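You operate a simulated robot arm through the tools that you are given. There is no shell and no other tool. Be economical: measure what you need, move in short steps, check, and stop when the job is done.

The job below is to be done with a simulated robot arm. You get a single attempt, and the scene is never put back.

Task
Put the orange nozzle in the red crate. Then put the yellow lamps box on the third shelf from the bottom of the teal rack away on the low shelf of the tool board. Then take the yellow ring on the top of the blue cupboard and put it away on the top of the side table. Then turn the blue batch knob to 5. The order counts. Set down upright: yellow lamps box.

It is judged by the outcome, as a careful person would: the job done as asked, and still so three seconds after it is handed in. It fails if anything else is knocked over, pushed out of place, dropped, spilled or broken.

Robot
A 7-joint arm with a two-finger parallel gripper on a trunk, on a base that drives. Base frame: it is fixed to the floor where the robot stands at the start and does not move with it; the origin is under the middle of the robot, x ahead of it, y to its left, z up; the surface under the hand at the start is at about z = 0.8. Units: m, degrees, N and s.
Its first joint turns from -166.0 to 166.0 degrees. Places, roughly: blue batch knob [-5.2, -3.9, 1.2]; low shelf of the tool board (148x15 cm) [-0.64, -1.8, 0.42]; orange nozzle (4x4x6 cm) [0.9, 0, 0.8]; red crate (24x19x8 cm) [3.7, -3.6, 0.3]; top of the side table [-5.7, -3.8, 1]; yellow lamps box [4.5, -2, 1.25]; yellow ring (8x8x4 cm) [5.2, -7.4, 1.1]. Payload 3.43 kg.
Tool frame: the origin (TCP) lies between the finger pads and is the grasp point; the fingertips stand 0.03 m ahead of it; z points along the fingers, y is the line along which they close. Largest opening 0.094 m; finger width 0.028, thickness 0.01; the body of the gripper, 0.05 by 0.096 m, starts 0.055 m behind the TCP.
Orientation is told as [roll, pitch, yaw] about the base's x, y, z axes, in that order, counted from this pose: with the fingers straight down and closing along the base's y, the tool's x points along the base's -x, its y along +y and its z along -z.

Tools
- The arm moves only by the tool move_arm. Its argument "moves" is a list of rows, each an object (a shift or turn left out is 0, a gripper value left out holds the last) with "turn": the turn, a rotation vector about the base's x, y, z in units of 4 degrees (1.0 is 4 degrees), a list of three; "linear": the shift along the base's x, y, z in units of 50 mm (1.0 is 50 mm), a list of three; "grip": the closure, from 0 (fully open) to 1 (shut). In form: [{"turn": [ax, ay, az], "linear": [x, y, z], "grip": grip}, ...]. A call has 1 to 10 rows; each row shifts and turns the commanded pose from where the row before left it. A call with a number of a shift or a turn outside -1 to 1 is refused whole. A row lasts 0.2 s, in which the tool goes at most 0.05 m and 8.6 degrees; a call with a longer step from one row to the next is refused whole, and so is a gripper value outside its range. Where a pose cannot be reached the arm comes as near as it can. A force on the tool above 40 N (or 10 N above the force at the start of the call, whichever is more), or a blocked arm, ends the call early, and 0.2 s more pass. The fingers move at their own pace (about 0.045 m/s each) and stop on an object; they squeeze with about 41 N. The grip force told is the motor's: it shows also when the fingers shut on nothing. Time passes only in rows, and 0.2 s behind the last, so rows that do not move let the fingers close. It gives the time, the measured TCP pose, the force on the tool (base axes), the opening and the grip force at its end, in the units of the frame above (readings bear some noise), with the torque about the TCP (base axes, N m) and any sound that the robot's microphone picked up.
- Cameras (640 x 400 px; columns grow to the right, rows downward): "scene" is now at [0.5082, 0.1363, 1.3235]; the picture's right is [-0.65, -0.76, 0.00], its down [-0.39, 0.34, -0.86] and it looks along [0.65, -0.56, -0.52] (base axes); focal length 250 px, centre (320, 200). "wrist" rides on the gripper at [0.076, 0.014, -0.102] in the tool frame; the picture's right is [-0.18, 0.98, 0.00], its down [-0.75, -0.14, -0.64] and it looks along [-0.63, -0.12, 0.77] (tool axes); focal length 243 px, centre (320, 200). There is no depth. A picture from a camera that has moved, and an enlarged one, comes with that camera's place and axes in the base frame and with its lens.
- grab_frame(camera): a new picture of that camera. No time passes.
- move_column(by): slides the trunk up (or, below 0, down) by that many m; the arm and the scene camera ride with it, the base frame stays. It gives what a move gives, with no picture.
- steer(legs): drives the robot by 1 to 6 legs, each [ahead, left, turn to the left] in m, m and degrees, along the robot's own axes; the way and the turn of a leg run together, so that a leg with both is an arc; at most 1.5 m and 180 degrees a leg. The arm and the cameras ride along, it lands a little off, and it stops where it bumps. It gives what a move gives.
- turn_head(pan, tilt): turns the head with the scene camera to pan (to the left, within 103 degrees either way) and tilt (down, from -29 to 69), counted from straight ahead of the robot. It gives what a move gives.
- inspect(camera, box): a new picture of the part [left, top, right, bottom] of that camera's present view, enlarged. No time passes.
- close_job(): hands the job in; it is judged then, once.

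Work in short steps. Places have to be worked out from the pictures, the camera data and where the tool is seen: move nearer, look again, correct. Check each grasp and each placing, and mend what went wrong. You have 165 turns and 108 pictures in all, those below and enlarged ones among them. Open the gripper and draw the arm clear of the work before you hand the job in, unless the task says otherwise; then end with one line.

The tools are called after "Request:" as name(argument=value, ...) on one line, values as JSON. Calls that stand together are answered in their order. move_arm: Moves the arm, as the interface text tells. Its arguments: {"type":"object","properties":{"moves":{"type":"array"}},"required":["moves"]} The other tools are called the same way: move_column (by) slides the trunk up or down; steer (legs) drives the base; turn_head (pan, tilt) turns the head that bears the scene camera; grab_frame (camera) takes a picture; inspect (camera, box) takes an enlarged picture of a part of a camera's view; close_job () hands the job in.

At the start:

```text
time_s: 0.0
eef_pos: [0.6508, -0.0807, 1.131]
tcp_rot: [0.0, 0.0, 0.0]
force: [-0.3, 0.0, -0.2]
moment: [-0.01, 0.03, 0.02]
gripper_width: 0.0941
finger_force: 0.0
trunk travel left (down, up): [-0.375, 0.235]
robot x, y, heading: [-0.0011, 0.0036, -0.1]
head pan, tilt: [-40.6, 31.1]
```

scene: 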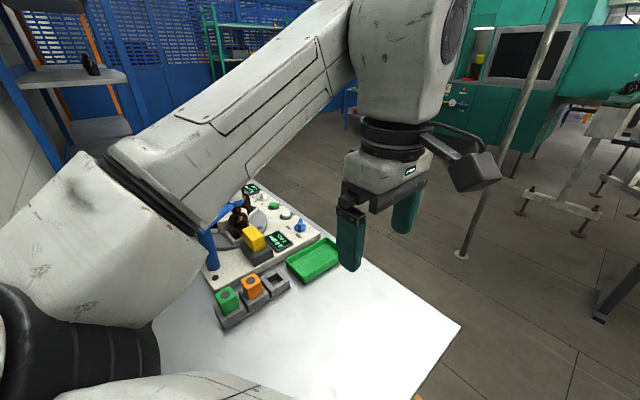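
wrist: 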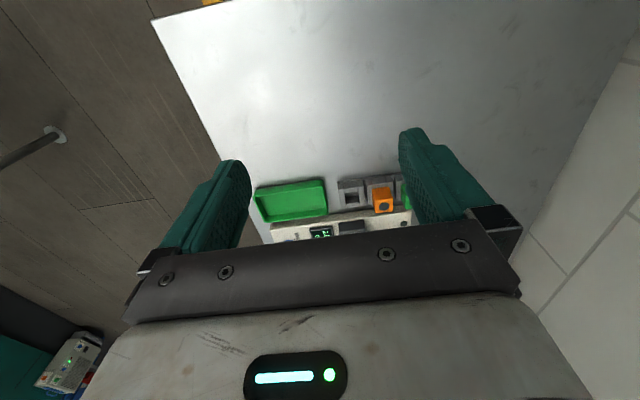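

I'll take an enlarged look at the nozzle to see how it sits.

Request:
inspect(camera="scene", box=[180, 180, 360, 340])

Request:
inspect(camera="wrist", box=[240, 160, 440, 260])

```text
2.50 times, centred on (270, 260) of scene
camera zoom: at [0.5082, 0.1363, 1.3235], right [-0.65, -0.76, 0.0], down [-0.39, 0.34, -0.86], along [0.65, -0.56, -0.52], focal length 624 px, centre (445, 50)
```

zoom: 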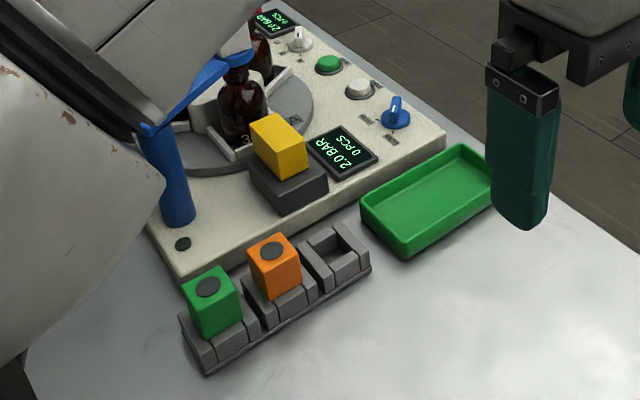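

```text
3.20 times, centred on (340, 210) of wrist
camera zoom: at [0.5749, -0.0679, 1.236], right [0.18, 0.98, 0.0], down [0.75, -0.14, 0.64], along [0.63, -0.12, -0.77], focal length 776 px, centre (256, 168)
```

zoom: 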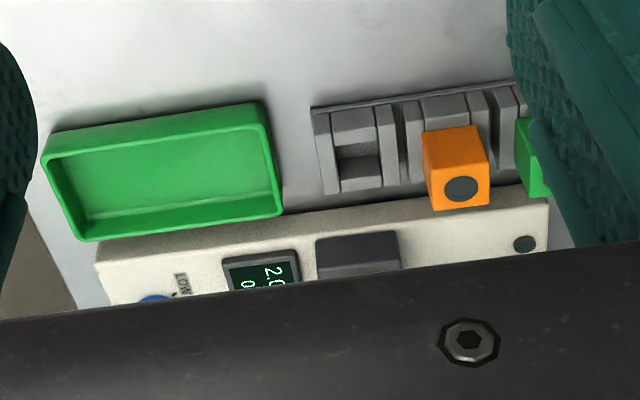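

The two views together put the nozzle's top centre at about (0.912, -0.002, 0.869). It has a green neighbour along y, so the fingers must close along x. I'll turn the tool about +90° while moving over it.

Request:
move_arm(moves=[{"turn": [0, 0, 1], "linear": [0.227, 0.069, -0.1]}, {"turn": [0, 0, 1], "linear": [0.227, 0.069, -0.1]}, {"turn": [0, 0, 1], "linear": [0.227, 0.069, -0.1]}, {"turn": [0, 0, 1], "linear": [0.227, 0.069, -0.1]}, {"turn": [0, 0, 1], "linear": [0.227, 0.069, -0.1]}, {"turn": [0, 0, 1], "linear": [0.227, 0.069, -0.1]}, {"turn": [0, 0, 1], "linear": [0.227, 0.069, -0.1]}, {"turn": [0, 0, 1], "linear": [0.227, 0.069, -0.1]}, {"turn": [0, 0, 1], "linear": [0.227, 0.069, -0.1]}, {"turn": [0, 0, 1], "linear": [0.227, 0.069, -0.1]}])

Request:
move_arm(moves=[{"turn": [0, 0, 1], "linear": [0.227, 0.069, -0.1]}, {"turn": [0, 0, 1], "linear": [0.227, 0.069, -0.1]}, {"turn": [0, 0, 1], "linear": [0.227, 0.069, -0.1]}, {"turn": [0, 0, 1], "linear": [0.227, 0.069, -0.1]}, {"turn": [0, 0, 1], "linear": [0.227, 0.069, -0.1]}, {"turn": [0, 0, 1], "linear": [0.227, 0.069, -0.1]}, {"turn": [0, 0, 1], "linear": [0.227, 0.069, -0.1]}, {"turn": [0, 0, 1], "linear": [0.227, 0.069, -0.1]}, {"turn": [0, 0, 1], "linear": [0.227, 0.069, -0.1]}, {"turn": [0, 0, 1], "linear": [0.227, 0.069, -0.1]}])

Request:
move_arm(moves=[{"turn": [0, 0, 1], "linear": [0.227, 0.069, -0.1]}, {"turn": [0, 0, 1], "linear": [0.227, 0.069, -0.1]}, {"turn": [0, 0, 0.5], "linear": [0.227, 0.069, -0.1]}, {}])

Request:
grab_frame(camera="wrist")

Request:
grab_frame(camera="scene")

```text
time_s: 2.2
eef_pos: [0.7633, -0.0459, 1.0806]
tcp_rot: [0.0, 0.0, 40.1]
force: [-0.3, -0.7, -0.6]
moment: [-0.02, -0.01, 0.01]
gripper_width: 0.0941
finger_force: 0.0
trunk travel left (down, up): [-0.375, 0.235]
robot x, y, heading: [0.0026, -0.0026, -0.1]
head pan, tilt: [-40.6, 31.1]
```

```text
time_s: 4.4
eef_pos: [0.8755, -0.0116, 1.0315]
tcp_rot: [0.0, 0.0, 80.1]
force: [-0.5, -0.7, 0.4]
moment: [0.0, -0.02, -0.02]
gripper_width: 0.0942
finger_force: 0.1
trunk travel left (down, up): [-0.375, 0.235]
robot x, y, heading: [0.0015, -0.0007, 0.3]
head pan, tilt: [-40.6, 31.1]
```

```text
time_s: 5.4
eef_pos: [0.9111, -0.0, 1.0159]
tcp_rot: [0.0, 0.0, 90.0]
force: [0.2, -0.3, 0.6]
moment: [0.02, 0.0, -0.02]
gripper_width: 0.0939
finger_force: 0.0
trunk travel left (down, up): [-0.375, 0.235]
robot x, y, heading: [-0.0025, -0.0011, -0.2]
head pan, tilt: [-40.6, 31.1]
```

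```text
103 pictures are left
camera wrist: at [0.8971, -0.0775, 1.1207], right [-0.98, 0.18, 0.0], down [0.14, 0.75, 0.64], along [0.12, 0.63, -0.77], focal length 243 px, centre (320, 200)
```

wrist: 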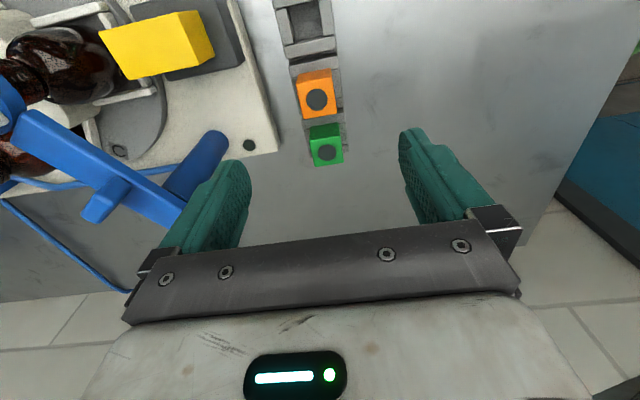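

```text
102 pictures are left
camera scene: at [0.5083, 0.1363, 1.3235], right [-0.65, -0.76, 0.0], down [-0.39, 0.34, -0.86], along [0.65, -0.56, -0.52], focal length 250 px, centre (320, 200)
```

scene: 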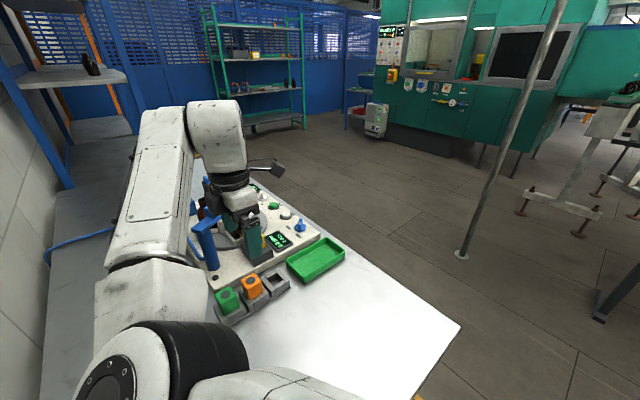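

The new wrist view puts the nozzle at about (0.915, -0.001) and shows the blue post well clear at x≈1.04. I'll go straight down to 0.866 and close.

Request:
move_arm(moves=[{"linear": [0.03, 0, -0.8]}, {"linear": [0.03, 0, -0.8]}, {"linear": [0, 0, -0.8]}, {"linear": [0, 0, -0.6]}, {"grip": 1}, {"grip": 1}, {"grip": 1}, {"grip": 1}, {"grip": 1}])

Request:
grab_frame(camera="wrist")

```text
time_s: 7.4
eef_pos: [0.9125, -0.0, 0.8672]
tcp_rot: [0.0, 0.1, 90.0]
force: [-0.4, -0.1, 0.4]
moment: [-0.02, -0.01, 0.02]
gripper_width: 0.0393
finger_force: 40.6
trunk travel left (down, up): [-0.375, 0.235]
robot x, y, heading: [0.0023, 0.0007, 0.0]
head pan, tilt: [-40.6, 31.1]
```

```text
101 pictures are left
camera wrist: at [0.8988, -0.0773, 0.9717], right [-0.98, 0.18, 0.0], down [0.14, 0.75, 0.64], along [0.12, 0.63, -0.77], focal length 243 px, centre (320, 200)
```

wrist: 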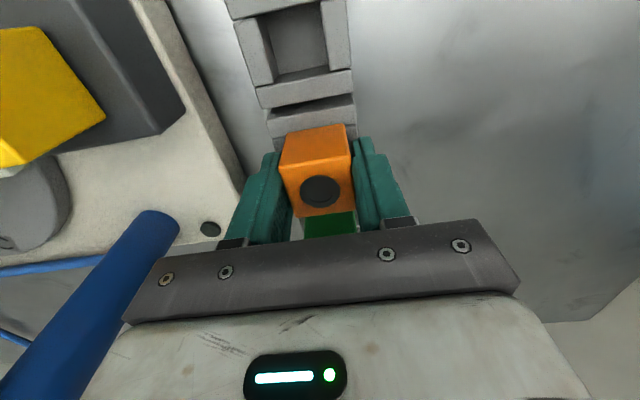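

The nozzle is held (39 mm opening, 41 N). I'll lift it straight up, then draw it back toward the robot.

Request:
move_arm(moves=[{"linear": [0, 0, 0.8]}, {"linear": [0, 0, 0.8]}, {"linear": [0, 0, 0.8]}, {"linear": [0, 0, 0.8]}, {"linear": [-0.8, 0, 0.5]}, {"linear": [-0.9, 0, 0.5]}, {"linear": [-0.9, 0, 0.5]}, {"linear": [-0.9, 0, 0.3]}, {"linear": [-0.9, 0, 0]}, {"linear": [-0.9, 0, 0]}])

Request:
turn_head(pan=-60, tilt=15)

Request:
grab_frame(camera="scene")

Request:
grab_frame(camera="wrist")

```text
refused: row 6 steps farther than a row can; nothing moved
```

```text
time_s: 8.2
eef_pos: [0.912, 0.0009, 0.8672]
tcp_rot: [0.0, -0.1, 90.0]
force: [0.4, 1.2, 0.1]
moment: [-0.03, -0.01, 0.02]
gripper_width: 0.0392
finger_force: 41.5
trunk travel left (down, up): [-0.375, 0.235]
robot x, y, heading: [-0.0002, -0.0004, 0.1]
head pan, tilt: [-60.0, 15.0]
```

```text
100 pictures are left
camera scene: at [0.4868, 0.114, 1.3495], right [-0.87, -0.5, 0.0], down [-0.13, 0.22, -0.97], along [0.48, -0.84, -0.26], focal length 250 px, centre (320, 200)
```

scene: 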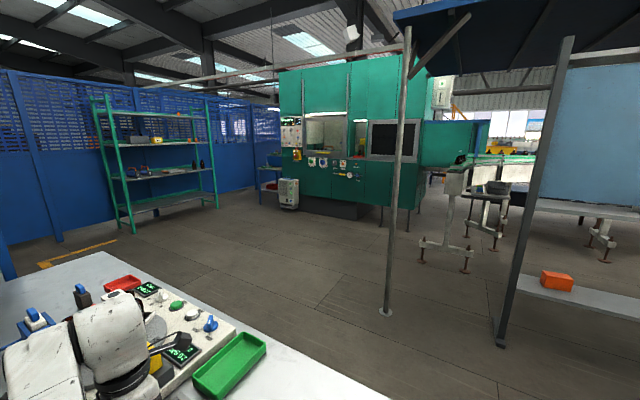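

```text
99 pictures are left
camera wrist: at [0.8988, -0.0773, 0.9718], right [-0.98, 0.18, 0.0], down [0.14, 0.75, 0.64], along [0.12, 0.63, -0.77], focal length 243 px, centre (320, 200)
```

wrist: 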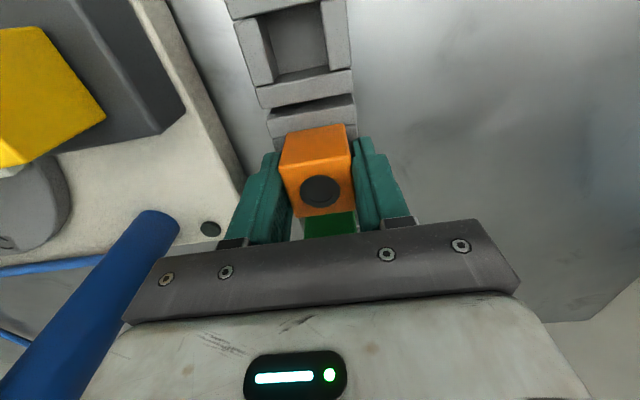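

That call was refused because a row was longer than 50 mm. The red crate shows at pixel (270,185), on a low shelf of a blue stand by the teal machine. I'll repeat the lift with legal steps.

Request:
move_arm(moves=[{"linear": [0, 0, 0.8]}, {"linear": [0, 0, 0.8]}, {"linear": [0, 0, 0.8]}, {"linear": [0, 0, 0.8]}, {"linear": [-0.8, 0, 0.5]}, {"linear": [-0.8, 0, 0.5]}, {"linear": [-0.8, 0, 0.5]}, {"linear": [-0.9, 0, 0.3]}, {"linear": [-0.9, 0, 0]}, {"linear": [-0.9, 0, 0]}])

Request:
inspect(camera="scene", box=[210, 110, 370, 230])

Request:
inspect(camera="scene", box=[80, 80, 240, 240])

```text
time_s: 10.6
eef_pos: [0.6562, -0.0452, 1.1159]
tcp_rot: [0.4, 0.1, 82.5]
force: [0.7, 0.6, 0.2]
moment: [0.01, 0.02, 0.0]
gripper_width: 0.0394
finger_force: 41.1
trunk travel left (down, up): [-0.375, 0.235]
robot x, y, heading: [-0.0039, -0.0026, 0.1]
head pan, tilt: [-60.0, 15.0]
stopped in row 10: the arm was blocked; the commanded pose is now the measured one
```

```text
3.33 times, centred on (290, 170) of scene
camera zoom: at [0.4867, 0.1138, 1.3495], right [-0.87, -0.5, 0.0], down [-0.13, 0.22, -0.97], along [0.48, -0.84, -0.26], focal length 832 px, centre (420, 300)
```

zoom: 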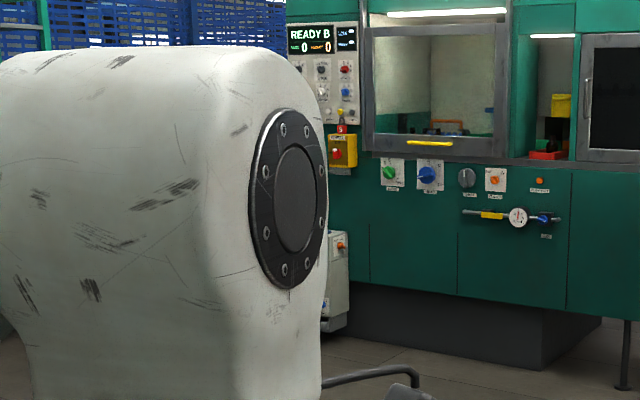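

```text
2.50 times, centred on (160, 160) of scene
camera zoom: at [0.4867, 0.1138, 1.3495], right [-0.87, -0.5, 0.0], down [-0.13, 0.22, -0.97], along [0.48, -0.84, -0.26], focal length 624 px, centre (720, 300)
```

zoom: 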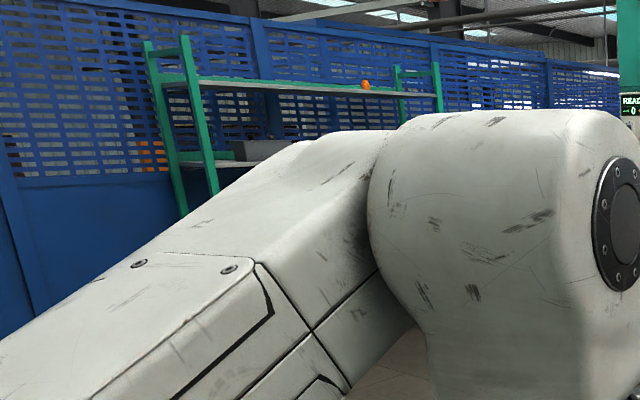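

The arm stopped at a joint limit, harmlessly, and the nozzle is still held. From the pictures, the table's right edge is at y≈-0.33 and a floor pole stands at about (0.87,-1.58). I'll drive through the gap at y≈-0.9 and then look from the open floor.

Request:
steer(legs=[[-0.2, 0, 0], [0, -0.93, 0], [1.2, 0, 0], [1.0, 0, 0]])

Request:
turn_head(pan=-60, tilt=20)

Request:
grab_frame(camera="scene")

```text
time_s: 27.3
eef_pos: [2.6749, -0.9512, 1.1152]
tcp_rot: [0.4, 0.1, 83.6]
force: [-0.4, -0.1, -0.3]
moment: [0.01, -0.02, -0.02]
gripper_width: 0.0395
finger_force: 40.7
trunk travel left (down, up): [-0.375, 0.235]
robot x, y, heading: [2.0167, -0.9183, 1.3]
head pan, tilt: [-60.0, 15.0]
```

```text
time_s: 28.0
eef_pos: [2.6771, -0.9513, 1.115]
tcp_rot: [0.3, 0.1, 83.5]
force: [0.2, 0.0, -0.5]
moment: [0.02, 0.01, 0.0]
gripper_width: 0.0392
finger_force: 40.6
trunk travel left (down, up): [-0.375, 0.235]
robot x, y, heading: [2.0232, -0.9218, 1.1]
head pan, tilt: [-60.0, 20.0]
```

```text
96 pictures are left
camera scene: at [2.5044, -0.7959, 1.3414], right [-0.86, -0.52, 0.0], down [-0.18, 0.29, -0.94], along [0.49, -0.8, -0.34], focal length 250 px, centre (320, 200)
```

scene: 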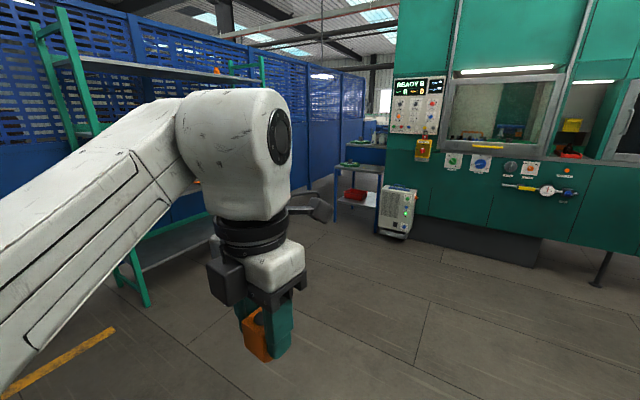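

I can see the stand, with the red crate on its lower shelf. I'll zoom in on it.

Request:
inspect(camera="scene", box=[310, 120, 450, 250])

```text
3.08 times, centred on (380, 185) of scene
camera zoom: at [2.5044, -0.7959, 1.3414], right [-0.86, -0.52, 0.0], down [-0.18, 0.29, -0.94], along [0.49, -0.8, -0.34], focal length 768 px, centre (135, 246)
```

zoom: 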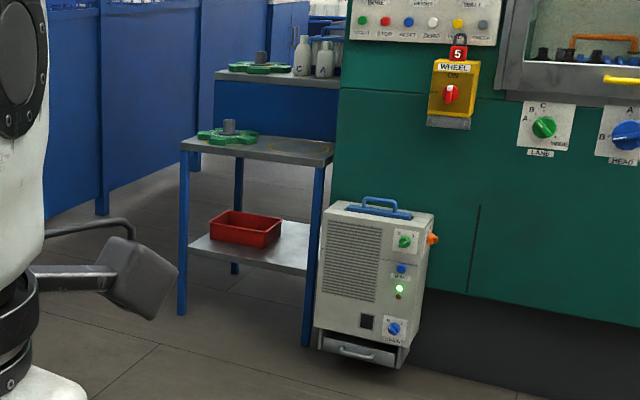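

From the zoom, the stand's front is at y≈-3.36, spanning x 3.30–3.85. Its top is at z≈0.70 and its lower shelf at ≈0.31. The crate's centre is at about (3.65,-3.55), roughly 10 cm inside. I'll reach in from the front with the tool tilted and the fingers closing sideways, so first I'll turn the gripper back to its home yaw, then drive.

Request:
move_arm(moves=[{"turn": [0, 0, -1]}, {"turn": [0, 0, -1]}, {"turn": [0, 0, -1]}, {"turn": [0, 0, -1]}, {"turn": [0, 0, -1]}, {"turn": [0, 0, -1]}, {"turn": [0, 0, -1]}, {"turn": [0, 0, -1]}, {"turn": [0, 0, -1]}, {"turn": [0, 0, -1]}])

Request:
move_arm(moves=[{"turn": [0, 0, -1]}, {"turn": [0, 0, -1]}, {"turn": [0, 0, -1]}, {"turn": [0, 0, -1]}, {"turn": [0, 0, -1]}, {"turn": [0, 0, -1]}, {"turn": [0, 0, -1]}, {"turn": [0, 0, -1]}, {"turn": [0, 0, -1]}, {"turn": [0, 0, -1]}])

Request:
steer(legs=[[0, 0, -91], [1.3, 0, 0], [0, 1.4, 0]])

Request:
turn_head(pan=-5, tilt=30)

Request:
grab_frame(camera="scene")

```text
time_s: 30.2
eef_pos: [2.6762, -0.9535, 1.1161]
tcp_rot: [0.4, 0.1, 43.4]
force: [0.3, -0.7, -0.3]
moment: [0.0, 0.0, -0.01]
gripper_width: 0.0393
finger_force: 41.6
trunk travel left (down, up): [-0.375, 0.235]
robot x, y, heading: [2.0218, -0.9207, 1.1]
head pan, tilt: [-60.0, 20.0]
```

```text
time_s: 32.4
eef_pos: [2.6762, -0.9519, 1.1142]
tcp_rot: [0.2, 0.3, 3.4]
force: [0.9, 0.0, 0.2]
moment: [0.01, 0.0, -0.02]
gripper_width: 0.0392
finger_force: 41.3
trunk travel left (down, up): [-0.375, 0.235]
robot x, y, heading: [2.0186, -0.9195, 1.1]
head pan, tilt: [-60.0, 20.0]
```

```text
time_s: 49.5
eef_pos: [3.3107, -2.9506, 1.1149]
tcp_rot: [0.3, 0.2, -91.2]
force: [-0.4, -1.1, -0.5]
moment: [-0.02, -0.03, 0.01]
gripper_width: 0.0391
finger_force: 41.0
trunk travel left (down, up): [-0.375, 0.235]
robot x, y, heading: [3.3994, -2.301, -93.4]
head pan, tilt: [-60.0, 20.0]
```

```text
time_s: 50.7
eef_pos: [3.3098, -2.9517, 1.1132]
tcp_rot: [0.3, 0.2, -91.2]
force: [0.4, -0.5, -0.6]
moment: [0.04, -0.03, 0.02]
gripper_width: 0.0392
finger_force: 41.1
trunk travel left (down, up): [-0.375, 0.235]
robot x, y, heading: [3.3941, -2.3003, -93.4]
head pan, tilt: [-5.0, 30.0]
```

```text
94 pictures are left
camera scene: at [3.5472, -2.843, 1.3253], right [-0.99, 0.15, 0.0], down [0.07, 0.49, -0.87], along [-0.13, -0.86, -0.5], focal length 250 px, centre (320, 200)
```

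scene: 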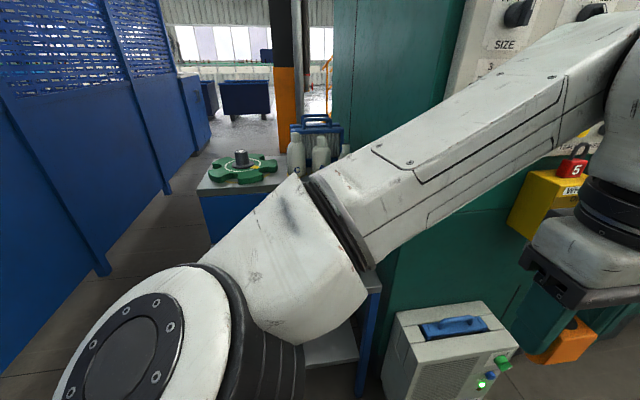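

The arm hides the stand from here, so I'll square up in front of it at x≈3.65. Then I'll lower the trunk and tilt the fingers forward.

Request:
steer(legs=[[0, 0, 3.4], [0, 0.26, 0]])

Request:
move_column(by=-0.33)

Request:
move_arm(moves=[{"turn": [-1, 0, 0], "linear": [0, -0.2, -0.2]}, {"turn": [-1, 0, 0], "linear": [0, -0.2, -0.2]}, {"turn": [-1, 0, 0], "linear": [0, -0.2, -0.2]}, {"turn": [-1, 0, 0], "linear": [0, -0.2, -0.2]}, {"turn": [-1, 0, 0], "linear": [0, -0.2, -0.2]}, {"turn": [-1, 0, 0], "linear": [0, -0.2, -0.2]}, {"turn": [-1, 0, 0], "linear": [0, -0.2, -0.2]}, {"turn": [-1, 0, 0], "linear": [0, -0.2, -0.2]}, {"turn": [-1, 0, 0], "linear": [0, -0.2, -0.2]}, {"turn": [-1, 0, 0], "linear": [0, -0.2, -0.2]}])

Request:
grab_frame(camera="scene")

Request:
grab_frame(camera="wrist")

```text
time_s: 53.0
eef_pos: [3.6078, -2.9549, 1.1152]
tcp_rot: [0.3, 0.2, -87.9]
force: [-0.2, -1.1, 0.2]
moment: [-0.03, 0.0, -0.02]
gripper_width: 0.0392
finger_force: 41.3
trunk travel left (down, up): [-0.375, 0.235]
robot x, y, heading: [3.6565, -2.3011, -89.9]
head pan, tilt: [-5.0, 30.0]
```

```text
time_s: 56.2
eef_pos: [3.607, -2.9548, 0.7831]
tcp_rot: [0.4, 0.2, -87.9]
force: [-0.4, 0.0, 0.0]
moment: [0.0, 0.02, 0.02]
gripper_width: 0.0394
finger_force: 41.0
trunk travel left (down, up): [-0.045, 0.565]
robot x, y, heading: [3.655, -2.3007, -90.1]
head pan, tilt: [-5.0, 30.0]
```

```text
time_s: 58.5
eef_pos: [3.6076, -3.0554, 0.6839]
tcp_rot: [-1.5, -39.9, -87.3]
force: [0.1, -0.6, -0.6]
moment: [0.04, 0.04, -0.01]
gripper_width: 0.0394
finger_force: 41.4
trunk travel left (down, up): [-0.045, 0.565]
robot x, y, heading: [3.6519, -2.2985, -90.0]
head pan, tilt: [-5.0, 30.0]
```

```text
93 pictures are left
camera scene: at [3.8379, -2.8336, 0.9954], right [-1.0, 0.09, 0.0], down [0.04, 0.5, -0.87], along [-0.08, -0.86, -0.5], focal length 250 px, centre (320, 200)
```

scene: 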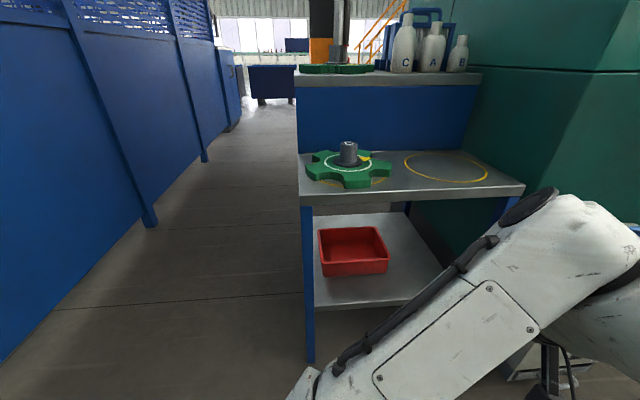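

```text
92 pictures are left
camera wrist: at [3.6189, -2.9323, 0.7162], right [0.99, -0.11, 0.1], down [-0.12, -0.17, 0.98], along [-0.09, -0.98, -0.18], focal length 243 px, centre (320, 200)
```

wrist: 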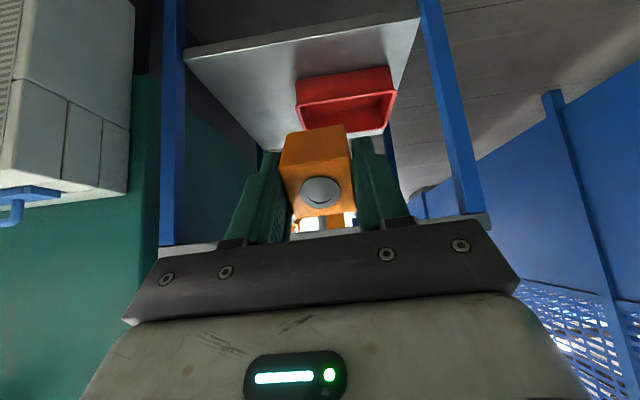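

From the scene view, the crate spans x 3.53–3.77 with its front at y≈-3.46. I'll tilt further to about 30° below horizontal and drop to z≈0.45 in front of the stand.

Request:
move_arm(moves=[{"turn": [-1, 0, 0], "linear": [0.16, 0, -0.92]}, {"turn": [-1, 0, 0], "linear": [0.16, 0, -0.92]}, {"turn": [-1, 0, 0], "linear": [0.16, 0, -0.92]}, {"turn": [-1, 0, 0], "linear": [0.16, 0, -0.92]}, {"turn": [-1, 0, 0], "linear": [0.16, 0, -0.92]}])

Request:
steer(legs=[[0.22, 0, 0]])

Request:
grab_frame(camera="scene")

Request:
grab_frame(camera="wrist")

```text
time_s: 59.6
eef_pos: [3.6475, -3.0574, 0.4519]
tcp_rot: [-3.4, -59.9, -85.8]
force: [-0.3, -0.2, -0.1]
moment: [-0.03, -0.02, -0.02]
gripper_width: 0.0394
finger_force: 41.2
trunk travel left (down, up): [-0.045, 0.565]
robot x, y, heading: [3.6537, -2.2996, -90.3]
head pan, tilt: [-5.0, 30.0]
```

```text
time_s: 61.3
eef_pos: [3.6468, -3.2771, 0.4528]
tcp_rot: [-3.4, -59.8, -86.0]
force: [-0.1, -0.3, -0.1]
moment: [0.0, 0.03, -0.01]
gripper_width: 0.0394
finger_force: 40.5
trunk travel left (down, up): [-0.045, 0.565]
robot x, y, heading: [3.6517, -2.5224, -90.2]
head pan, tilt: [-5.0, 30.0]
```

```text
91 pictures are left
camera scene: at [3.8363, -3.0544, 0.9953], right [-1.0, 0.09, 0.0], down [0.05, 0.5, -0.87], along [-0.08, -0.86, -0.5], focal length 250 px, centre (320, 200)
```

scene: 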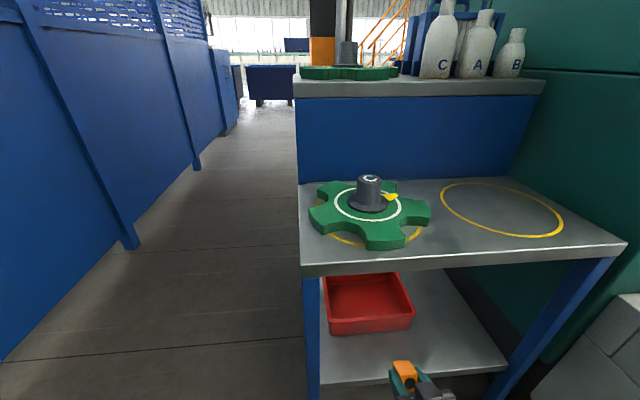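

```text
90 pictures are left
camera wrist: at [3.6581, -3.1508, 0.4407], right [0.99, -0.07, 0.13], down [-0.12, 0.17, 0.98], along [-0.09, -0.98, 0.16], focal length 243 px, centre (320, 200)
```

wrist: 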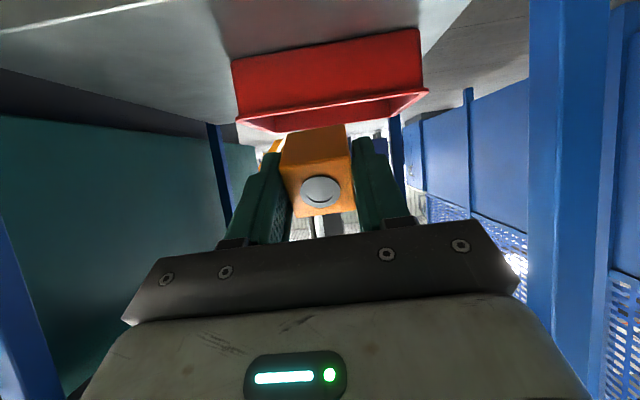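

The crate rim works out at z≈0.39, with the nozzle clear above it. I'll push in to y≈-3.52, then check before lowering.

Request:
move_arm(moves=[{"linear": [0, -0.8, 0.05]}, {"linear": [0, -0.8, 0]}, {"linear": [0, -0.8, 0]}, {"linear": [0, -0.8, 0]}, {"linear": [0, -0.8, 0]}, {"linear": [0, -0.8, 0]}])

Request:
grab_frame(camera="scene")

Request:
grab_frame(camera="wrist")

```text
time_s: 62.7
eef_pos: [3.649, -3.5179, 0.4553]
tcp_rot: [-3.3, -59.7, -85.8]
force: [-0.3, -0.1, -1.1]
moment: [0.0, -0.01, -0.01]
gripper_width: 0.0394
finger_force: 41.4
trunk travel left (down, up): [-0.045, 0.565]
robot x, y, heading: [3.6528, -2.5208, -90.2]
head pan, tilt: [-5.0, 30.0]
```

```text
89 pictures are left
camera scene: at [3.8363, -3.0543, 0.9953], right [-1.0, 0.09, 0.0], down [0.05, 0.5, -0.87], along [-0.08, -0.86, -0.5], focal length 250 px, centre (320, 200)
```

scene: 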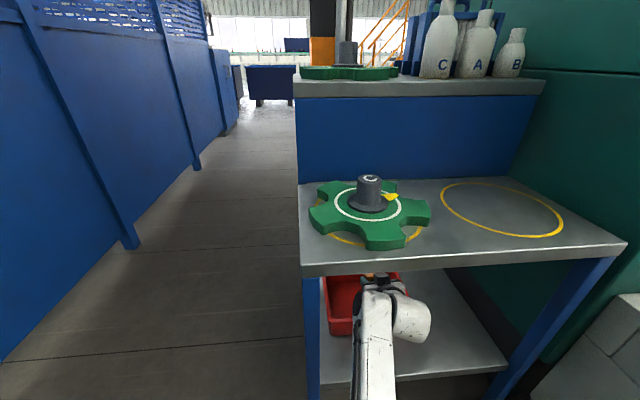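

```text
88 pictures are left
camera wrist: at [3.66, -3.3923, 0.4433], right [0.99, -0.07, 0.13], down [-0.12, 0.17, 0.98], along [-0.09, -0.98, 0.16], focal length 243 px, centre (320, 200)
```

wrist: 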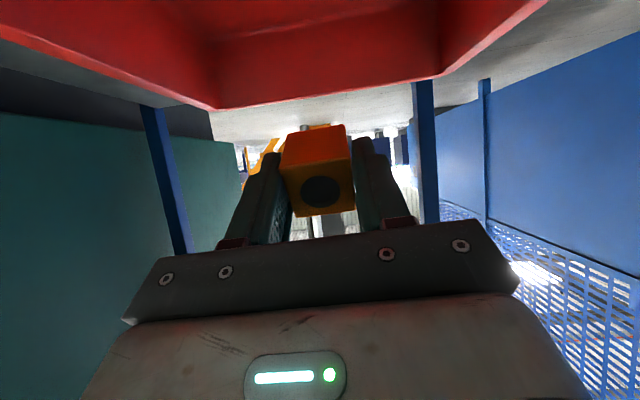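

The nozzle is over the crate, whose back rim shows at y≈-3.64. I'll tilt about 6° steeper, lower 5 cm and open.

Request:
move_arm(moves=[{"turn": [0.75, 0, 0], "linear": [0, 0, -0.5]}, {"turn": [0.75, 0, 0], "linear": [0, 0, -0.5]}, {}, {"grip": 0}, {"grip": 0}, {"grip": 0}, {"grip": 0}, {"grip": 0}])

Request:
grab_frame(camera="wrist")

```text
time_s: 64.5
eef_pos: [3.647, -3.5184, 0.4056]
tcp_rot: [-2.7, -53.8, -86.4]
force: [-0.7, 0.1, 0.4]
moment: [0.01, 0.0, -0.02]
gripper_width: 0.0941
finger_force: 0.1
trunk travel left (down, up): [-0.045, 0.565]
robot x, y, heading: [3.6555, -2.5181, -90.1]
head pan, tilt: [-5.0, 30.0]
```

```text
87 pictures are left
camera wrist: at [3.6591, -3.3912, 0.4069], right [0.99, -0.08, 0.12], down [-0.12, 0.07, 0.99], along [-0.09, -0.99, 0.06], focal length 243 px, centre (320, 200)
```

wrist: 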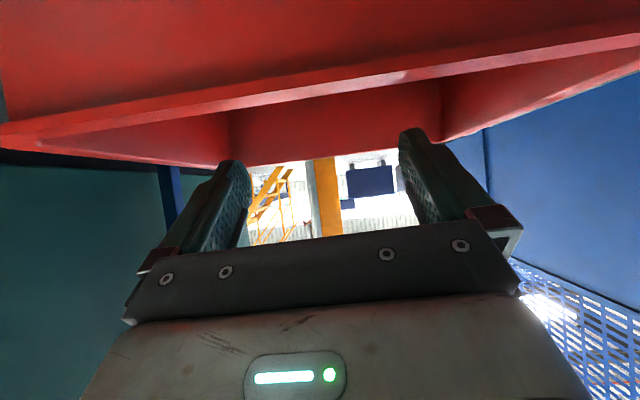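

The fingers are open and empty. I'll back out the way I came and then check the crate.

Request:
move_arm(moves=[{"turn": [-0.75, 0, 0], "linear": [0, 0, 0.5]}, {"turn": [-0.75, 0, 0], "linear": [0, 0, 0.5]}, {"linear": [0, 0.8, 0]}, {"linear": [0, 0.8, 0]}, {"linear": [0, 0.8, 0]}, {"linear": [0, 0.8, 0]}, {"linear": [0, 0.8, 0]}, {"linear": [0, 0.8, 0]}])

Request:
inspect(camera="scene", box=[290, 250, 450, 400])

```text
time_s: 66.3
eef_pos: [3.6467, -3.2739, 0.4571]
tcp_rot: [-3.4, -59.8, -85.9]
force: [0.2, 0.1, -0.2]
moment: [-0.02, 0.02, 0.02]
gripper_width: 0.094
finger_force: 0.1
trunk travel left (down, up): [-0.045, 0.565]
robot x, y, heading: [3.6555, -2.5207, -90.1]
head pan, tilt: [-5.0, 30.0]
```

```text
2.67 times, centred on (370, 325) of scene
camera zoom: at [3.8363, -3.0545, 0.9953], right [-1.0, 0.09, 0.0], down [0.05, 0.5, -0.87], along [-0.08, -0.86, -0.5], focal length 666 px, centre (187, -133)
```

zoom: 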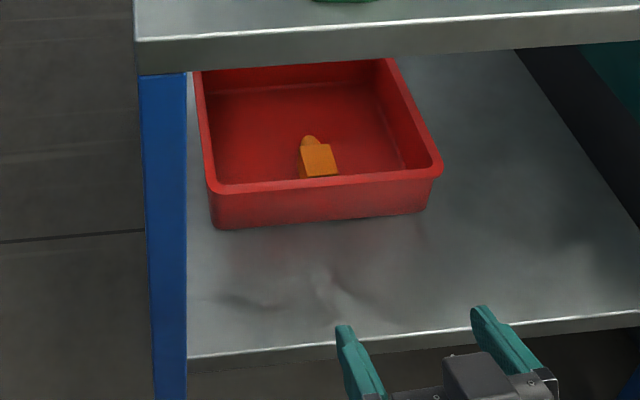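

The nozzle lies in the crate, so that job is done. I'll back off, raise the trunk, and turn to face the teal rack from a safe distance.

Request:
steer(legs=[[-0.4, 0, 0], [0, -0.75, 0], [0, 0, 90]])

Request:
move_column(by=0.35)

Request:
turn_head(pan=0, tilt=10)

Request:
grab_frame(camera="scene")

```text
time_s: 76.3
eef_pos: [3.6514, -2.1537, 0.4564]
tcp_rot: [-3.4, -59.6, 2.4]
force: [1.0, -0.7, -0.4]
moment: [0.0, 0.02, 0.01]
gripper_width: 0.094
finger_force: 0.1
trunk travel left (down, up): [-0.045, 0.565]
robot x, y, heading: [2.8973, -2.1241, -2.1]
head pan, tilt: [-5.0, 30.0]
```

```text
time_s: 79.7
eef_pos: [3.6505, -2.1528, 0.8071]
tcp_rot: [-3.4, -59.8, 2.4]
force: [0.3, 0.5, 0.1]
moment: [-0.03, -0.03, 0.02]
gripper_width: 0.094
finger_force: 0.1
trunk travel left (down, up): [-0.395, 0.215]
robot x, y, heading: [2.8943, -2.1238, -2.0]
head pan, tilt: [-5.0, 30.0]
```

```text
time_s: 80.5
eef_pos: [3.6502, -2.1539, 0.8071]
tcp_rot: [-3.4, -59.7, 2.4]
force: [-1.1, 0.2, 0.4]
moment: [0.0, 0.02, 0.0]
gripper_width: 0.0942
finger_force: 0.1
trunk travel left (down, up): [-0.395, 0.215]
robot x, y, heading: [2.8946, -2.1188, -2.1]
head pan, tilt: [0.0, 10.0]
```

```text
85 pictures are left
camera scene: at [3.4372, -1.9464, 1.3776], right [-0.03, -1.0, 0.0], down [-0.17, 0.01, -0.98], along [0.98, -0.03, -0.17], focal length 250 px, centre (320, 200)
```

scene: 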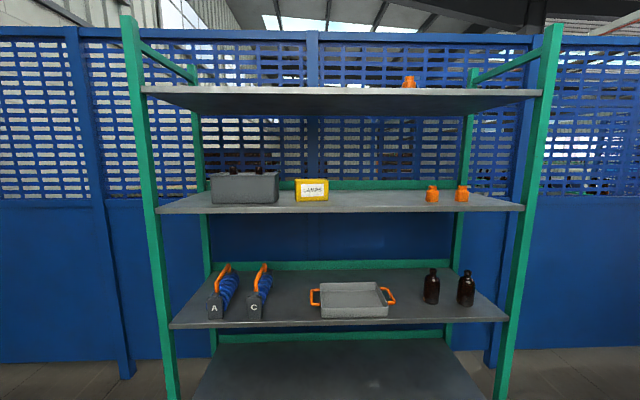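

The LAMPS box is on the third shelf, next to a grey bin. I'll zoom in.

Request:
inspect(camera="scene", box=[190, 150, 370, 230])

Request:
grab_frame(camera="wrist")

```text
3.56 times, centred on (280, 190) of scene
camera zoom: at [3.4372, -1.9464, 1.3776], right [-0.03, -1.0, 0.0], down [-0.17, 0.01, -0.98], along [0.98, -0.03, -0.17], focal length 888 px, centre (462, 236)
```

zoom: 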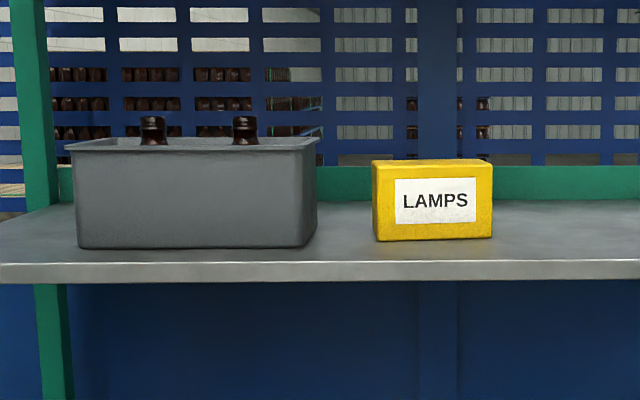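

```text
83 pictures are left
camera wrist: at [3.5248, -2.1392, 0.7944], right [0.1, 0.99, 0.13], down [-0.18, -0.11, 0.98], along [0.98, -0.12, 0.16], focal length 243 px, centre (320, 200)
```

wrist: 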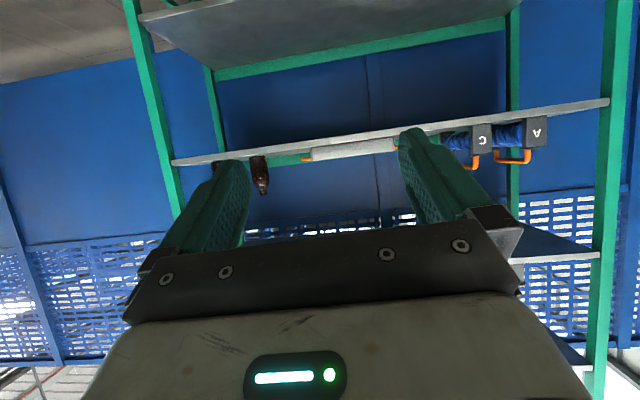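

The box's front face is at about x≈4.44, y≈-1.95, roughly 13 cm wide and 8 cm tall, with the shelf at z≈1.2. It's too wide to grip across its width, so I need its depth and yaw. I'll raise the trunk and look again from nearer and higher.

Request:
move_column(by=0.15)

Request:
steer(legs=[[0.3, 0, 2]])

Request:
turn_head(pan=-10, tilt=25)

Request:
inspect(camera="scene", box=[160, 100, 400, 250])

```text
time_s: 82.3
eef_pos: [3.6505, -2.1536, 0.9558]
tcp_rot: [-3.5, -59.9, 2.4]
force: [0.2, 0.1, 0.1]
moment: [0.03, -0.02, 0.0]
gripper_width: 0.0941
finger_force: 0.0
trunk travel left (down, up): [-0.545, 0.065]
robot x, y, heading: [2.8989, -2.1245, -2.0]
head pan, tilt: [0.0, 10.0]
```

```text
time_s: 84.3
eef_pos: [3.9484, -2.1313, 0.9563]
tcp_rot: [-3.4, -59.9, 4.5]
force: [0.5, 0.5, -0.3]
moment: [0.01, 0.02, 0.01]
gripper_width: 0.0942
finger_force: 0.0
trunk travel left (down, up): [-0.545, 0.065]
robot x, y, heading: [3.1975, -2.1281, -0.0]
head pan, tilt: [0.0, 10.0]
```

```text
time_s: 85.1
eef_pos: [3.9482, -2.1324, 0.9569]
tcp_rot: [-3.5, -59.8, 4.5]
force: [-0.1, 0.2, 0.0]
moment: [-0.03, -0.02, 0.01]
gripper_width: 0.094
finger_force: 0.0
trunk travel left (down, up): [-0.545, 0.065]
robot x, y, heading: [3.1932, -2.1254, 0.3]
head pan, tilt: [-10.0, 25.0]
```

```text
2.67 times, centred on (280, 175) of scene
camera zoom: at [3.7249, -1.9482, 1.5034], right [-0.17, -0.99, 0.0], down [-0.42, 0.07, -0.91], along [0.89, -0.16, -0.42], focal length 666 px, centre (427, 267)
```

zoom: 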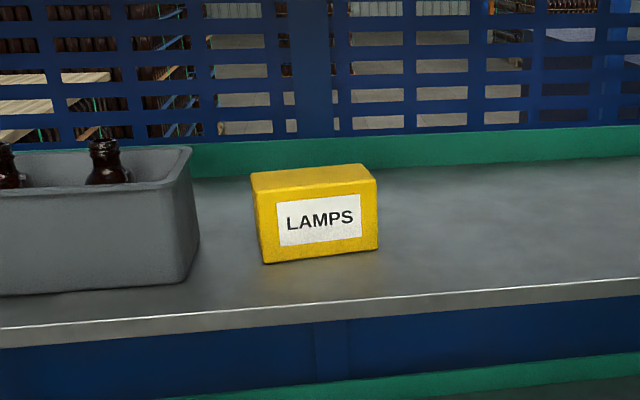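

From this view the box has centre ≈(4.45,-1.947), depth ≈6.8 cm, height ≈8.3 cm (top at z≈1.283) and yaw ≈+8.5°. The shelf's front edge is at x≈4.30. I'll bring the tool upright first, then turn it so the fingers close across the box's depth.

Request:
move_arm(moves=[{"turn": [0, 1, 0], "linear": [-0.2, 0, 0.7]}, {"turn": [0, 1, 0], "linear": [-0.2, 0, 0.7]}, {"turn": [0, 1, 0], "linear": [-0.2, 0, 0.7]}, {"turn": [0, 1, 0], "linear": [-0.2, 0, 0.7]}, {"turn": [0, 1, 0], "linear": [-0.2, 0, 0.7]}, {"turn": [0, 1, 0], "linear": [-0.2, 0, 0.7]}, {"turn": [0, 1, 0], "linear": [-0.2, 0, 0.7]}, {"turn": [0, 1, 0], "linear": [-0.2, 0, 0.7]}, {"turn": [0, 1, 0], "linear": [-0.2, 0, 0.7]}, {"turn": [0, 1, 0], "linear": [-0.2, 0, 0.7]}])

Request:
move_arm(moves=[{"turn": [0, 1, 0], "linear": [0, 0, 0]}, {"turn": [0, 1, 0], "linear": [0, 0, 0]}, {"turn": [0, 1, 0], "linear": [0, 0, 0]}, {"turn": [0, 1, 0], "linear": [0, 0, 0]}, {"turn": [0, 1, 0], "linear": [0, 0, 0]}])

```text
time_s: 87.3
eef_pos: [3.9137, -2.1681, 1.2135]
tcp_rot: [-14.0, -40.5, 11.0]
force: [-0.2, 0.0, -0.2]
moment: [-0.01, 0.04, -0.06]
gripper_width: 0.0942
finger_force: 0.1
out of reach, approached as far as the arm can: row 4, 5, 6, 7, 8
trunk travel left (down, up): [-0.545, 0.065]
robot x, y, heading: [3.1974, -2.1256, 0.3]
head pan, tilt: [-10.0, 25.0]
```

```text
time_s: 88.5
eef_pos: [3.9163, -2.17, 1.2136]
tcp_rot: [-10.1, -21.0, 8.6]
force: [0.0, -1.4, -0.5]
moment: [0.01, 0.01, 0.02]
gripper_width: 0.0943
finger_force: 0.1
trunk travel left (down, up): [-0.545, 0.065]
robot x, y, heading: [3.1931, -2.1291, 0.1]
head pan, tilt: [-10.0, 25.0]
```

The arm ran short of reach partway, so some tilt remains (roll -10°, pitch -21°). I'll finish levelling.

Request:
move_arm(moves=[{"turn": [0, 0.88, 0], "linear": [0, 0.13, 0.1]}, {"turn": [-0.13, 0.88, 0], "linear": [0, 0.13, 0.1]}, {"turn": [-0.13, 0.88, 0], "linear": [0, 0.13, 0.1]}, {"turn": [-0.13, 0.88, 0], "linear": [0, 0.13, 0.1]}, {"turn": [-0.13, 0.88, 0], "linear": [0, 0.13, 0.1]}, {"turn": [-0.13, 0.88, 0], "linear": [0, 0.13, 0.1]}, {"turn": [0.83, 0.12, 0]}, {"turn": [0.83, 0.12, 0]}, {"turn": [0.83, 0.12, 0]}])

Request:
grab_frame(camera="scene")

```text
time_s: 90.5
eef_pos: [3.9162, -2.1312, 1.245]
tcp_rot: [0.5, 0.2, 8.6]
force: [0.3, 0.6, -0.2]
moment: [0.0, 0.02, -0.01]
gripper_width: 0.0941
finger_force: 0.0
trunk travel left (down, up): [-0.545, 0.065]
robot x, y, heading: [3.1953, -2.1283, 0.1]
head pan, tilt: [-10.0, 25.0]
```

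```text
81 pictures are left
camera scene: at [3.7249, -1.9481, 1.5033], right [-0.17, -0.98, 0.0], down [-0.42, 0.07, -0.91], along [0.89, -0.16, -0.42], focal length 250 px, centre (320, 200)
```

scene: 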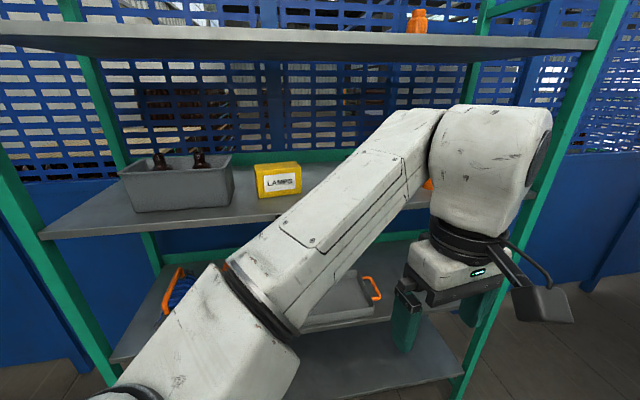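

The wrist's top sits 0.245 m above the TCP and the top shelf's underside is at ≈1.56, so I can't come down from above the box. I'll enter to the right of it at TCP z≈1.25 and slide the straddling fingers along it. First I'll shift and turn the base, then yaw the gripper.

Request:
steer(legs=[[0, -0.17, 0], [0, 0, 20]])

Request:
move_arm(moves=[{"turn": [0, 0, 1]}, {"turn": [0, 0, 1]}, {"turn": [0, 0, 1]}, {"turn": [0, 0, 1]}, {"turn": [0, 0, 1]}, {"turn": [0, 0, 1]}, {"turn": [0, 0, 1]}, {"turn": [0, 0, 1]}, {"turn": [0, 0, 1]}, {"turn": [0, 0, 1]}])

Request:
move_arm(moves=[{"turn": [0, 0, 1]}, {"turn": [0, 0, 1]}, {"turn": [0, 0, 1]}, {"turn": [0, 0, 1]}, {"turn": [0, 0, 1]}, {"turn": [0, 0, 1]}, {"turn": [0, 0, 1]}, {"turn": [0, 0, 0.5]}])

Request:
grab_frame(camera="scene")

Request:
grab_frame(camera="wrist")

```text
time_s: 93.0
eef_pos: [3.8715, -2.0507, 1.2454]
tcp_rot: [0.6, 0.3, 28.8]
force: [-0.5, 0.3, -1.0]
moment: [-0.01, -0.03, 0.0]
gripper_width: 0.0943
finger_force: 0.1
trunk travel left (down, up): [-0.545, 0.065]
robot x, y, heading: [3.1935, -2.2964, 20.4]
head pan, tilt: [-10.0, 25.0]
```

```text
time_s: 95.2
eef_pos: [3.872, -2.05, 1.2453]
tcp_rot: [0.6, 0.2, 69.0]
force: [0.2, -0.3, -1.1]
moment: [0.0, -0.01, -0.01]
gripper_width: 0.0941
finger_force: 0.1
trunk travel left (down, up): [-0.545, 0.065]
robot x, y, heading: [3.1929, -2.2971, 20.5]
head pan, tilt: [-10.0, 25.0]
```

```text
time_s: 97.0
eef_pos: [3.8725, -2.0499, 1.2454]
tcp_rot: [0.6, 0.2, 99.0]
force: [0.4, -0.1, 0.3]
moment: [-0.01, 0.0, 0.01]
gripper_width: 0.094
finger_force: 0.0
trunk travel left (down, up): [-0.545, 0.065]
robot x, y, heading: [3.1944, -2.2981, 20.4]
head pan, tilt: [-10.0, 25.0]
```

```text
80 pictures are left
camera scene: at [3.6297, -1.9441, 1.5033], right [0.18, -0.98, 0.0], down [-0.42, -0.08, -0.91], along [0.89, 0.16, -0.42], focal length 250 px, centre (320, 200)
```

scene: 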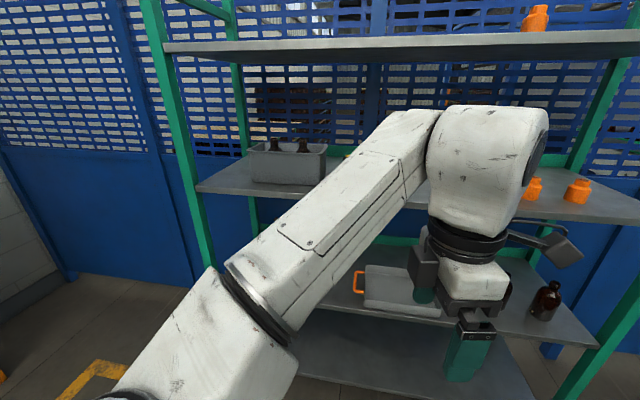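

```text
79 pictures are left
camera wrist: at [3.8712, -2.1283, 1.3494], right [-1.0, 0.03, 0.01], down [0.03, 0.77, 0.64], along [0.01, 0.64, -0.77], focal length 243 px, centre (320, 200)
```

wrist: 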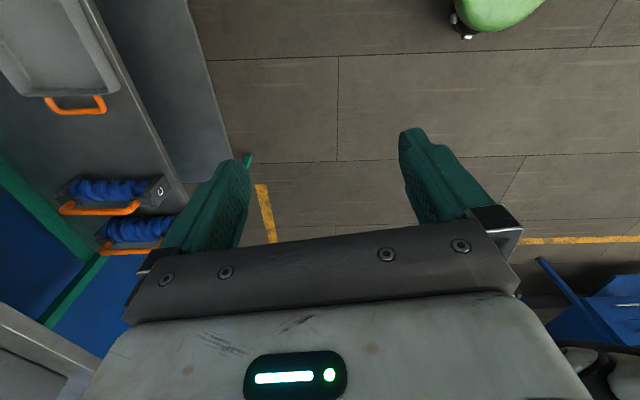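

The gripper yaw is set. I'll raise the TCP 1 cm and drive in until the hand is just short of the shelf edge.

Request:
move_arm(moves=[{"linear": [0, 0, 0.25]}])

Request:
steer(legs=[[0.3, -0.14, 0]])

Request:
grab_frame(camera="wrist")

Request:
grab_frame(camera="scene")

```text
time_s: 97.4
eef_pos: [3.8722, -2.0507, 1.2568]
tcp_rot: [0.7, 0.2, 98.9]
force: [0.5, 0.4, 0.3]
moment: [0.01, 0.01, 0.0]
gripper_width: 0.094
finger_force: 0.1
trunk travel left (down, up): [-0.545, 0.065]
robot x, y, heading: [3.1945, -2.2974, 20.6]
head pan, tilt: [-10.0, 25.0]
```

```text
time_s: 99.6
eef_pos: [4.2012, -2.0716, 1.2568]
tcp_rot: [0.6, 0.2, 99.1]
force: [0.2, 0.1, -0.8]
moment: [-0.01, 0.0, 0.0]
gripper_width: 0.0938
finger_force: 0.1
trunk travel left (down, up): [-0.545, 0.065]
robot x, y, heading: [3.5243, -2.3228, 20.6]
head pan, tilt: [-10.0, 25.0]
```

```text
78 pictures are left
camera wrist: at [4.2007, -2.1487, 1.3616], right [-1.0, 0.03, 0.01], down [0.03, 0.77, 0.64], along [0.01, 0.64, -0.77], focal length 243 px, centre (320, 200)
```

wrist: 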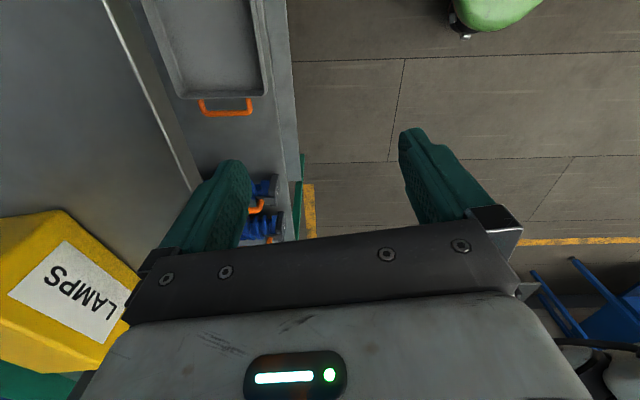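

```text
77 pictures are left
camera scene: at [3.9583, -1.9659, 1.5033], right [0.18, -0.98, 0.0], down [-0.42, -0.08, -0.91], along [0.89, 0.17, -0.42], focal length 250 px, centre (320, 200)
```

scene: 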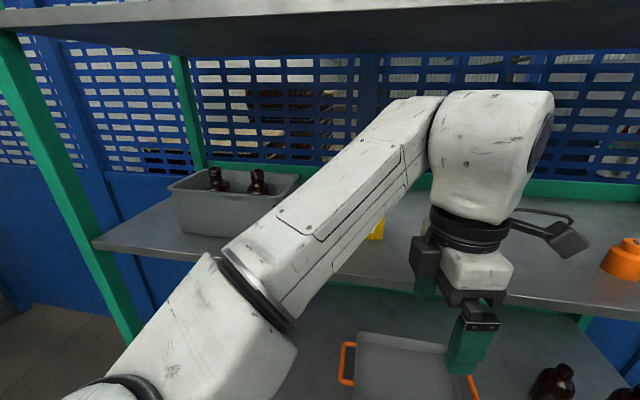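

The wrist view confirms the box: bottom front edge from (4.428,-2.012) to about (4.415,-1.90), with the shelf at z=1.20. I'll bring the base a little nearer to stay within reach.

Request:
steer(legs=[[0.1, -0.045, 0]])

Request:
grab_frame(camera="wrist")

```text
time_s: 100.8
eef_pos: [4.3134, -2.0758, 1.2569]
tcp_rot: [0.6, 0.3, 99.1]
force: [0.3, -0.2, 0.2]
moment: [-0.03, 0.02, 0.04]
gripper_width: 0.094
finger_force: 0.0
trunk travel left (down, up): [-0.545, 0.065]
robot x, y, heading: [3.637, -2.3233, 20.7]
head pan, tilt: [-10.0, 25.0]
```

```text
76 pictures are left
camera wrist: at [4.3131, -2.1546, 1.3615], right [-1.0, 0.03, 0.01], down [0.03, 0.77, 0.64], along [0.01, 0.64, -0.77], focal length 243 px, centre (320, 200)
```

wrist: 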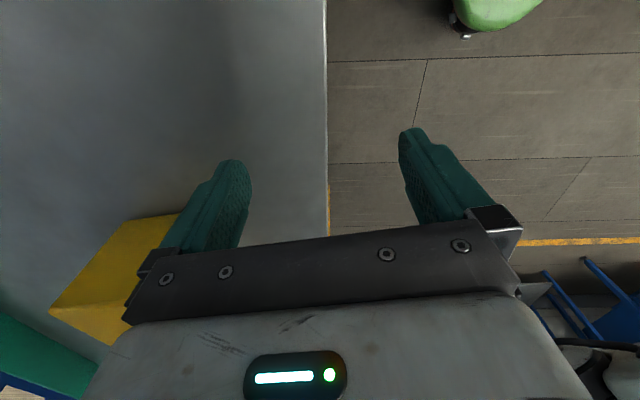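

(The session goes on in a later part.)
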